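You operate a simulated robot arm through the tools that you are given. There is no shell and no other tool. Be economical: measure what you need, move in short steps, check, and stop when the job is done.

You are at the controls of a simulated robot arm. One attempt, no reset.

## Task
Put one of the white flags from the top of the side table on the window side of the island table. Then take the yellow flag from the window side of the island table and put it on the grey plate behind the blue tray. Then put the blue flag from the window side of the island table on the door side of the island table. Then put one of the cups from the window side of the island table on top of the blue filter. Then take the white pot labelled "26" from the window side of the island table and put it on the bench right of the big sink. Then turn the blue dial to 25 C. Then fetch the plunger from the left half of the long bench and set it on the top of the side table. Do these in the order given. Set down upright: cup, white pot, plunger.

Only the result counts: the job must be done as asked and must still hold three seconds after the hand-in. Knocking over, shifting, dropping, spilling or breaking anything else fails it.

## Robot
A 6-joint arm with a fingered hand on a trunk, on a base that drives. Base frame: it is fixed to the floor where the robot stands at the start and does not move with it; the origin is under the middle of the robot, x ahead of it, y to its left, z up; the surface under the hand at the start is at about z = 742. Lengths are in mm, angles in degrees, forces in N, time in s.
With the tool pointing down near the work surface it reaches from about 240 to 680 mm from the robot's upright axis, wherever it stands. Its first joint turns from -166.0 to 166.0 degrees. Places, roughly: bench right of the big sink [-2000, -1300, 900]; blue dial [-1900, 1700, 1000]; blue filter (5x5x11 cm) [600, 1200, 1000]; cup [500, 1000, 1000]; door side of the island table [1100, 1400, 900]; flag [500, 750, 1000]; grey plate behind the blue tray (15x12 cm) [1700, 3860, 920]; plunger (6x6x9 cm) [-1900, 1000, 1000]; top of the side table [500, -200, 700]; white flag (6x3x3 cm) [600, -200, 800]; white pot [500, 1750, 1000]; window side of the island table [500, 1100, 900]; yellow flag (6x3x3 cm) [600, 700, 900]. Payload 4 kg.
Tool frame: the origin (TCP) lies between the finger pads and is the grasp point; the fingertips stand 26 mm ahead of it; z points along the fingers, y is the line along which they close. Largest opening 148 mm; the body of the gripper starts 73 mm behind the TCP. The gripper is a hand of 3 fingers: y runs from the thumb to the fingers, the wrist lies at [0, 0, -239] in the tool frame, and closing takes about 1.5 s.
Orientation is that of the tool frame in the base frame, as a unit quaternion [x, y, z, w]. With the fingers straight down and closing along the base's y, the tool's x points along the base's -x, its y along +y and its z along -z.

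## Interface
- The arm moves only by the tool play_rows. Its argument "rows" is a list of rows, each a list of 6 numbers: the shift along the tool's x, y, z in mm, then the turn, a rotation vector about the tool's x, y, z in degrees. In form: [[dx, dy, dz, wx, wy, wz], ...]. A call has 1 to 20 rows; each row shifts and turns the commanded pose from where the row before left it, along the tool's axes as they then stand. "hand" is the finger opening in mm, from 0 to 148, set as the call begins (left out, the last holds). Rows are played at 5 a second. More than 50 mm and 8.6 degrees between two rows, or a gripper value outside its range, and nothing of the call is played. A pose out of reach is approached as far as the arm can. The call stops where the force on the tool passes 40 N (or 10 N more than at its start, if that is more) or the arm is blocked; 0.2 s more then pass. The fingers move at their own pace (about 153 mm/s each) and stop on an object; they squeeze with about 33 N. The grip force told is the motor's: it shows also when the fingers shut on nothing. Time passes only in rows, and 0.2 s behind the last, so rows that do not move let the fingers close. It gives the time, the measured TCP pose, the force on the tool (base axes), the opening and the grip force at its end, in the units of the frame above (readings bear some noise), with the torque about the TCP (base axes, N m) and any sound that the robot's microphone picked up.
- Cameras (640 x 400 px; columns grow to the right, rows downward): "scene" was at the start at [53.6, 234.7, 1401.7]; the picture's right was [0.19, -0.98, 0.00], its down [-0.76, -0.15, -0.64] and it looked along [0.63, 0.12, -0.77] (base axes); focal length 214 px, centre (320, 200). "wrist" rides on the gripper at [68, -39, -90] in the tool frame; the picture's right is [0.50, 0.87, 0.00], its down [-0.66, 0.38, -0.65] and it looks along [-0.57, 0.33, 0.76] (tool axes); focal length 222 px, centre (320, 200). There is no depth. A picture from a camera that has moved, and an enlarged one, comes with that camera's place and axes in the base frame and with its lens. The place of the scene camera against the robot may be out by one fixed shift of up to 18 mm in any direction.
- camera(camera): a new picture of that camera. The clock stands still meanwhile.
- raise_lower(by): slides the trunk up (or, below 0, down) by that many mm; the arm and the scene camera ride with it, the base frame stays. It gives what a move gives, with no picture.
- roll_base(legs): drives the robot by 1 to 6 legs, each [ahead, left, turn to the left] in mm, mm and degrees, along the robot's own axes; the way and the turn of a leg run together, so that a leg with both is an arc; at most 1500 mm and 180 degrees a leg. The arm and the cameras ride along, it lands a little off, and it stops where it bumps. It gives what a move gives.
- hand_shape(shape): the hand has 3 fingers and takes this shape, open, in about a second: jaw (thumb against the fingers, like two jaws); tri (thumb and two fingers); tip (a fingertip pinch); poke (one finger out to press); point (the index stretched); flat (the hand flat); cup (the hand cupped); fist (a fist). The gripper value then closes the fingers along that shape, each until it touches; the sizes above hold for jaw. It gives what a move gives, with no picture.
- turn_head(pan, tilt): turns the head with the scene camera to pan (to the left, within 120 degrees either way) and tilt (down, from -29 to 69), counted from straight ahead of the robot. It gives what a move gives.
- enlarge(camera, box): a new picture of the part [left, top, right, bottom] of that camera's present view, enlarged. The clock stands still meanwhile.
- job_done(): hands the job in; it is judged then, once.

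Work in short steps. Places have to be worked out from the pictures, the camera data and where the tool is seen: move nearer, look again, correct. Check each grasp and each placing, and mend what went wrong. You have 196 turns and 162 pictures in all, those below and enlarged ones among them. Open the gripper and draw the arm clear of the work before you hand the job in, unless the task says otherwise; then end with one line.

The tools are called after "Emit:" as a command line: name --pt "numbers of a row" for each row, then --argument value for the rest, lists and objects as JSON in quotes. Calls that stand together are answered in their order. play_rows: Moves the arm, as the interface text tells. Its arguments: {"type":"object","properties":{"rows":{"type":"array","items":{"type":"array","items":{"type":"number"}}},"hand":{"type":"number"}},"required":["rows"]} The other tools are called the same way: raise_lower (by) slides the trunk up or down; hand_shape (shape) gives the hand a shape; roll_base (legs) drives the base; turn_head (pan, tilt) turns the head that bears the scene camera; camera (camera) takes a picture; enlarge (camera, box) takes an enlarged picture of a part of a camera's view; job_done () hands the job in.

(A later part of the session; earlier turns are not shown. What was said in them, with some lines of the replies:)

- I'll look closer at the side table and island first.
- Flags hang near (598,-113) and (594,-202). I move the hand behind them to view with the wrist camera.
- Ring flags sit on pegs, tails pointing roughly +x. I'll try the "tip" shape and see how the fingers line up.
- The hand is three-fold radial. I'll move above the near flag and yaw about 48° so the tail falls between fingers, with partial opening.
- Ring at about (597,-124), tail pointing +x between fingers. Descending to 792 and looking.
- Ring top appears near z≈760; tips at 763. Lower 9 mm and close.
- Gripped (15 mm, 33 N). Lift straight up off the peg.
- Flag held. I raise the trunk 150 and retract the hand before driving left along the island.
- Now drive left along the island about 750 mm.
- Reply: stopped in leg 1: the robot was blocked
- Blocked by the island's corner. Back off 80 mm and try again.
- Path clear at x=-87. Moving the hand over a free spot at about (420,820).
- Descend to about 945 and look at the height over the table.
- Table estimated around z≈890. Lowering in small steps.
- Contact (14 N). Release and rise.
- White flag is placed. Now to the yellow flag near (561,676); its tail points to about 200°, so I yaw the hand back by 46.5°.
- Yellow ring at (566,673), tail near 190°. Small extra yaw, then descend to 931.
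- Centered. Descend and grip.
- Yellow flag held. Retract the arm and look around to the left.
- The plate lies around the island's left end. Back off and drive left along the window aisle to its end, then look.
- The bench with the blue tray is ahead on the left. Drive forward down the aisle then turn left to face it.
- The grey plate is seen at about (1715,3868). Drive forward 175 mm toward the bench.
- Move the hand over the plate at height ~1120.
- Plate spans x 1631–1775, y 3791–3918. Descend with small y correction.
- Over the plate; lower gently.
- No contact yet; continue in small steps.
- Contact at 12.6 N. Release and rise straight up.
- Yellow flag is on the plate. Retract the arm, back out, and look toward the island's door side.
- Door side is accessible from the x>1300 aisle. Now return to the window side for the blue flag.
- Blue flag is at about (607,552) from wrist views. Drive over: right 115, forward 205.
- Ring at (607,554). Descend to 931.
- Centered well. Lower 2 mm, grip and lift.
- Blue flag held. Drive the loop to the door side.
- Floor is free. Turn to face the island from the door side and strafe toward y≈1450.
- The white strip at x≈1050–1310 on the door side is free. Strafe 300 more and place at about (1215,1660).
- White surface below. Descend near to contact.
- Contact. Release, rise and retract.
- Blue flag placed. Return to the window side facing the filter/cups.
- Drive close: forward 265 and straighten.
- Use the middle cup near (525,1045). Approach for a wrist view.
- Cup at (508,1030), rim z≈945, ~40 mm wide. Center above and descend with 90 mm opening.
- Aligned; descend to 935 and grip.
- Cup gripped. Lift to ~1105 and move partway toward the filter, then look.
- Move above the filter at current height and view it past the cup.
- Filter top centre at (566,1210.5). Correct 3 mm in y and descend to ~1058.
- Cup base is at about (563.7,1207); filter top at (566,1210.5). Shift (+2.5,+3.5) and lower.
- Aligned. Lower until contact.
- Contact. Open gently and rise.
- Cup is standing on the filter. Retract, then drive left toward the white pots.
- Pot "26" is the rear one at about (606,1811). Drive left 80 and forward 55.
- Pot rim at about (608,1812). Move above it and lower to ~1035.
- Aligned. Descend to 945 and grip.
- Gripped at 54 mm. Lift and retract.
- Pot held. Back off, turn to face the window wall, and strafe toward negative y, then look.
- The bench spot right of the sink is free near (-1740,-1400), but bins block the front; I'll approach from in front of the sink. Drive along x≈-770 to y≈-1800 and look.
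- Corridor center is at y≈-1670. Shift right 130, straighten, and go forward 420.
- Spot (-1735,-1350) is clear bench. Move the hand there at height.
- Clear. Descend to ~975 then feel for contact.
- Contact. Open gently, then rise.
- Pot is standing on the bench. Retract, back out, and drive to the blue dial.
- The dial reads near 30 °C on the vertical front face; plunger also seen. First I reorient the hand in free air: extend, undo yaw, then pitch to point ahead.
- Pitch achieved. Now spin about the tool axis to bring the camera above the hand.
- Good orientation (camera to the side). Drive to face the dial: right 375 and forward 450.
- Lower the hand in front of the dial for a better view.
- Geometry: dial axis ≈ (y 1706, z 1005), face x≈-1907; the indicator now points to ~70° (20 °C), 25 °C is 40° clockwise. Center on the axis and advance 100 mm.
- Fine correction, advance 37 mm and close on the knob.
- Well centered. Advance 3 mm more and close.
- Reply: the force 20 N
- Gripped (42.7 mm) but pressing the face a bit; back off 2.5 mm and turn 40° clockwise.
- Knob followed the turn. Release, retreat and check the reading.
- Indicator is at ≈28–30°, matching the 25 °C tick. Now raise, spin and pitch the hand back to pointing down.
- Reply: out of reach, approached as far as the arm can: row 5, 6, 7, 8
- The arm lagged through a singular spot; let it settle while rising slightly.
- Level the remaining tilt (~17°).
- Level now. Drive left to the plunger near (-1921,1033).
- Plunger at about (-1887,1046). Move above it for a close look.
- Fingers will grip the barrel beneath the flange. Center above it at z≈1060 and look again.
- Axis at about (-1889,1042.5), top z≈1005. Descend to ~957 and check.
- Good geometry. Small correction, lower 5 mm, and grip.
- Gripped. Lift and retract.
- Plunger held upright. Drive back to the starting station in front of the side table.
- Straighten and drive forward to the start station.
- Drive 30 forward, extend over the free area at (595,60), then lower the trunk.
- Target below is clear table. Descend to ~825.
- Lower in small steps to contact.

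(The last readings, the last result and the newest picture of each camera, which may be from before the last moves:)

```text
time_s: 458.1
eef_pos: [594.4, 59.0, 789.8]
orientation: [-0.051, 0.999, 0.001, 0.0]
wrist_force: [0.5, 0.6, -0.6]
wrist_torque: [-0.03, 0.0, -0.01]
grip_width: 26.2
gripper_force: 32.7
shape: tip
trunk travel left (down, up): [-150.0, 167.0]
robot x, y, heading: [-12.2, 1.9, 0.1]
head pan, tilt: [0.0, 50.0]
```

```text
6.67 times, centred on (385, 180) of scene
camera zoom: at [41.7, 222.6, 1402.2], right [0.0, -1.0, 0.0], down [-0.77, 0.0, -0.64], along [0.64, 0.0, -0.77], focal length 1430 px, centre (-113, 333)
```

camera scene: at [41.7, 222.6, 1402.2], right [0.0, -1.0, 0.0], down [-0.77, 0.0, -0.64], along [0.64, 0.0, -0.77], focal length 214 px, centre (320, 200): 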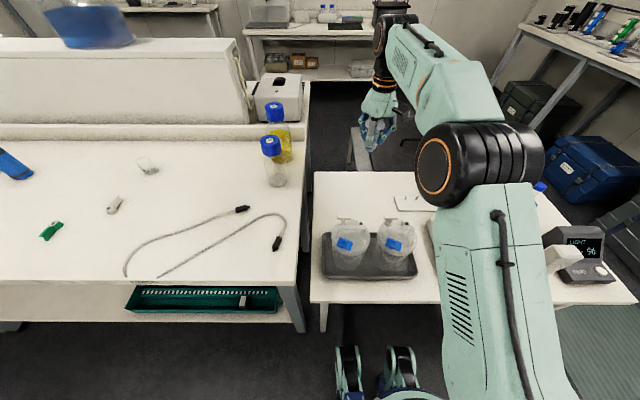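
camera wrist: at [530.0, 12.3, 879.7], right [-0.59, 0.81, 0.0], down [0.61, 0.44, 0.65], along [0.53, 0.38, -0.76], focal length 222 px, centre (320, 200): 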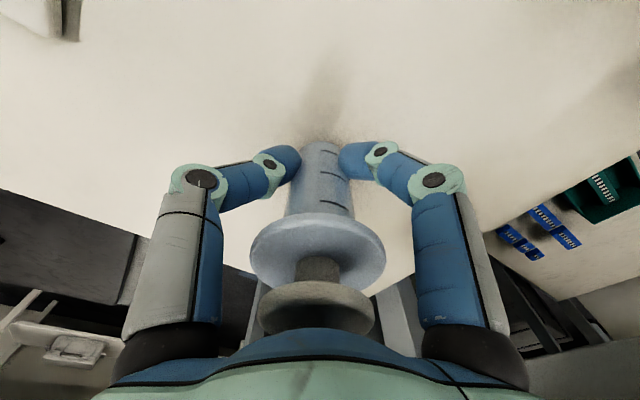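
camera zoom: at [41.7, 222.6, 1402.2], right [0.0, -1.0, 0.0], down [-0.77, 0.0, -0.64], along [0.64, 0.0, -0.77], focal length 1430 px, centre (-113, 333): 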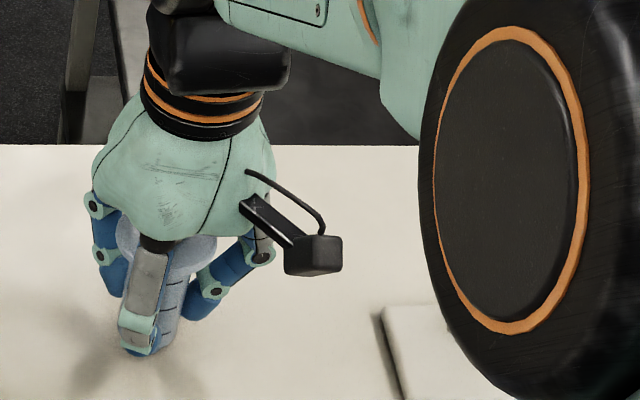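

No contact yet; continue lowering carefully.

Emit:
play_rows --pt "0 0 1.5 0 0 0" --pt "0 0 1.5 0 0 0"

Emit:
play_rows --pt "0 0 1.5 0 0 0" --pt "0 0 1.5 0 0 0"

```text
time_s: 458.7
eef_pos: [592.8, 59.5, 789.4]
orientation: [-0.052, 0.999, 0.001, 0.001]
wrist_force: [-1.1, -0.7, 9.9]
wrist_torque: [0.0, -0.01, -0.04]
grip_width: 26.7
gripper_force: 33.6
shape: tip
trunk travel left (down, up): [-150.0, 167.0]
robot x, y, heading: [-8.3, -2.7, 0.3]
head pan, tilt: [0.0, 50.0]
```

```text
time_s: 459.3
eef_pos: [591.5, 60.0, 787.8]
orientation: [-0.051, 0.999, 0.001, 0.003]
wrist_force: [-2.1, -2.6, 31.9]
wrist_torque: [-0.15, 0.0, -0.05]
grip_width: 27.6
gripper_force: 33.0
shape: tip
trunk travel left (down, up): [-150.0, 167.0]
robot x, y, heading: [-14.3, 6.4, 0.3]
head pan, tilt: [0.0, 50.0]
```

Contact (a bit over-pressed). Ease up 2.5 mm and open gently.

Emit:
play_rows --pt "0 0 -2.5 0 0 0" --pt "0 0 0 0 0 0"

Emit:
play_rows --pt "0 0 0 0 0 0" --pt "0 0 0 0 0 0" --pt "0 0 0 0 0 0" --hand 40

Emit:
play_rows --pt "0 0 0 0 0 0" --pt "0 0 0 0 0 0" --pt "0 0 0 0 0 0" --pt "0 0 0 0 0 0" --hand 110

Emit:
camera --camera "wrist"

```text
time_s: 459.9
eef_pos: [592.5, 59.4, 787.4]
orientation: [-0.051, 0.999, 0.002, 0.001]
wrist_force: [-1.1, -4.1, 26.0]
wrist_torque: [-0.11, -0.05, -0.02]
grip_width: 27.6
gripper_force: 33.1
shape: tip
trunk travel left (down, up): [-150.0, 167.0]
robot x, y, heading: [-13.3, 2.9, 0.2]
head pan, tilt: [0.0, 50.0]
```

```text
time_s: 460.7
eef_pos: [594.4, 61.0, 785.4]
orientation: [-0.051, 0.999, 0.0, 0.0]
wrist_force: [0.0, 0.0, -0.5]
wrist_torque: [-0.01, -0.05, 0.03]
grip_width: 39.9
gripper_force: 0.1
shape: tip
trunk travel left (down, up): [-150.0, 167.0]
robot x, y, heading: [-12.2, 1.8, 0.3]
head pan, tilt: [0.0, 50.0]
```

```text
time_s: 461.7
eef_pos: [594.6, 59.8, 787.0]
orientation: [-0.051, 0.999, 0.001, 0.0]
wrist_force: [0.4, 0.3, 0.6]
wrist_torque: [0.0, 0.02, 0.04]
grip_width: 109.7
gripper_force: 0.1
shape: tip
trunk travel left (down, up): [-150.0, 167.0]
robot x, y, heading: [-11.4, 4.1, 0.2]
head pan, tilt: [0.0, 50.0]
```

```text
30 pictures are left
camera wrist: at [531.1, 13.5, 876.2], right [-0.59, 0.81, 0.0], down [0.61, 0.44, 0.65], along [0.53, 0.38, -0.76], focal length 222 px, centre (320, 200)
```

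wrist: 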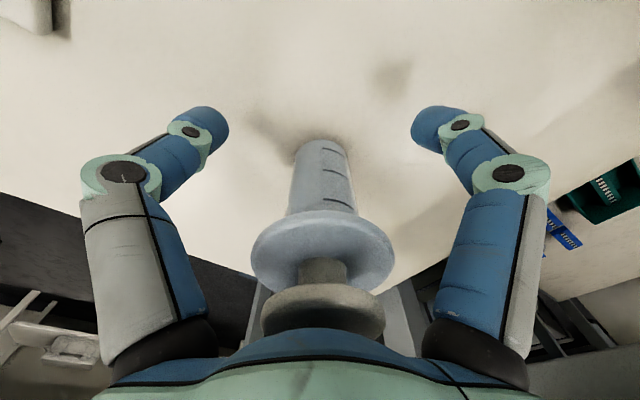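

Plunger stands upright and free. Rise straight up, then retract.

Emit:
play_rows --pt "0 0 -15 0 0 0" --pt "0 0 -30 0 0 0" --pt "0 0 -40 0 0 0" --pt "0 0 -45 0 0 0" --pt "0 0 -45 0 0 0" --pt "0 0 -45 0 0 0" --pt "0 0 -45 0 0 0" --pt "35 0 -20 0 0 0" --pt "40 0 -20 0 0 0" --pt "40 0 -20 0 0 0" --pt "40 0 0 0 0 0" --pt "40 0 0 0 0 0"

Emit:
camera --camera "scene"

Emit:
enlarge --camera "scene" --box '[310, 130, 480, 290]'

```text
time_s: 464.3
eef_pos: [399.0, 39.4, 1110.4]
orientation: [-0.052, 0.999, 0.001, 0.0]
wrist_force: [0.1, 0.0, -0.2]
wrist_torque: [-0.01, 0.0, 0.0]
grip_width: 109.7
gripper_force: 0.0
shape: tip
trunk travel left (down, up): [-150.0, 167.0]
robot x, y, heading: [-14.3, 3.1, 0.4]
head pan, tilt: [0.0, 50.0]
```

```text
29 pictures are left
camera scene: at [40.4, 222.5, 1402.3], right [0.0, -1.0, 0.0], down [-0.77, 0.0, -0.64], along [0.64, 0.0, -0.77], focal length 214 px, centre (320, 200)
```

scene: 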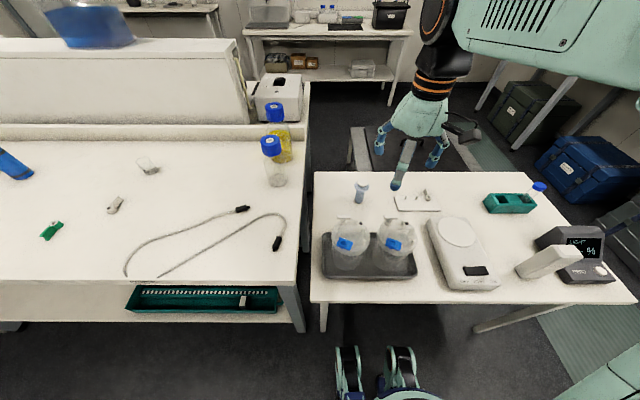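

```text
2.50 times, centred on (395, 210) of scene
camera zoom: at [40.4, 222.5, 1402.3], right [0.0, -1.0, 0.0], down [-0.77, 0.0, -0.64], along [0.64, 0.0, -0.77], focal length 536 px, centre (132, 175)
```

zoom: 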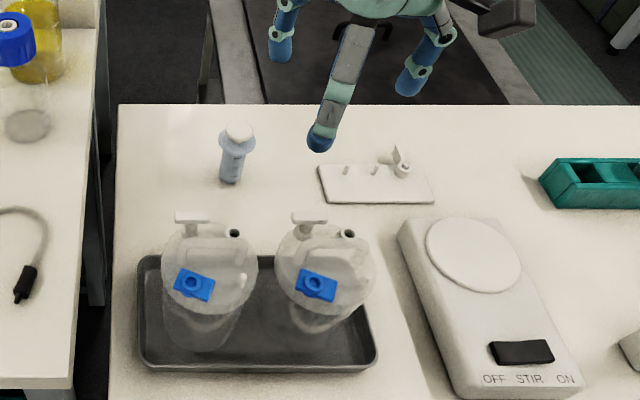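

Plunger stands upright. Quick last check of the cup on the filter.

Emit:
turn_head --pan 45 --tilt 35

Emit:
enlarge --camera "scene" --box '[200, 100, 440, 260]'

```text
time_s: 465.4
eef_pos: [400.7, 39.1, 1111.1]
orientation: [-0.051, 0.999, 0.0, 0.001]
wrist_force: [-0.1, 0.7, 0.6]
wrist_torque: [-0.03, -0.04, 0.0]
grip_width: 109.9
gripper_force: 0.0
shape: tip
trunk travel left (down, up): [-150.0, 167.0]
robot x, y, heading: [-15.0, 4.9, 0.2]
head pan, tilt: [45.0, 35.0]
```

```text
2.50 times, centred on (320, 180) of scene
camera zoom: at [26.7, 284.7, 1423.9], right [0.71, -0.7, 0.0], down [-0.4, -0.41, -0.82], along [0.58, 0.58, -0.57], focal length 536 px, centre (320, 250)
```

zoom: 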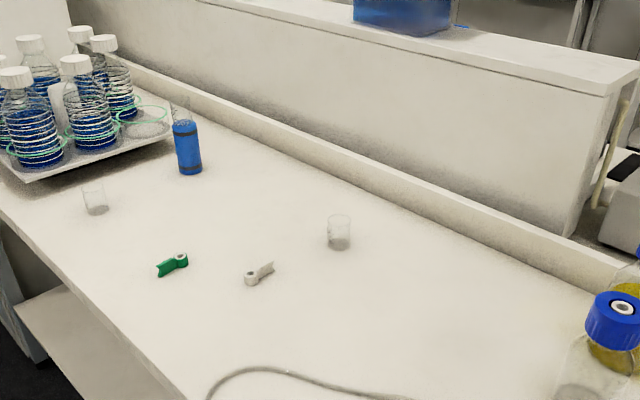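

The cup still stands on the filter, and nothing else looks disturbed. Handing in.

Emit:
job_done

```text
The job is handed in.
```

All seven steps were done in the order given, and I have handed the job in: the flags, cup, pot and plunger are in place, and the dial reads 25 °C to within about 2° of its tick.
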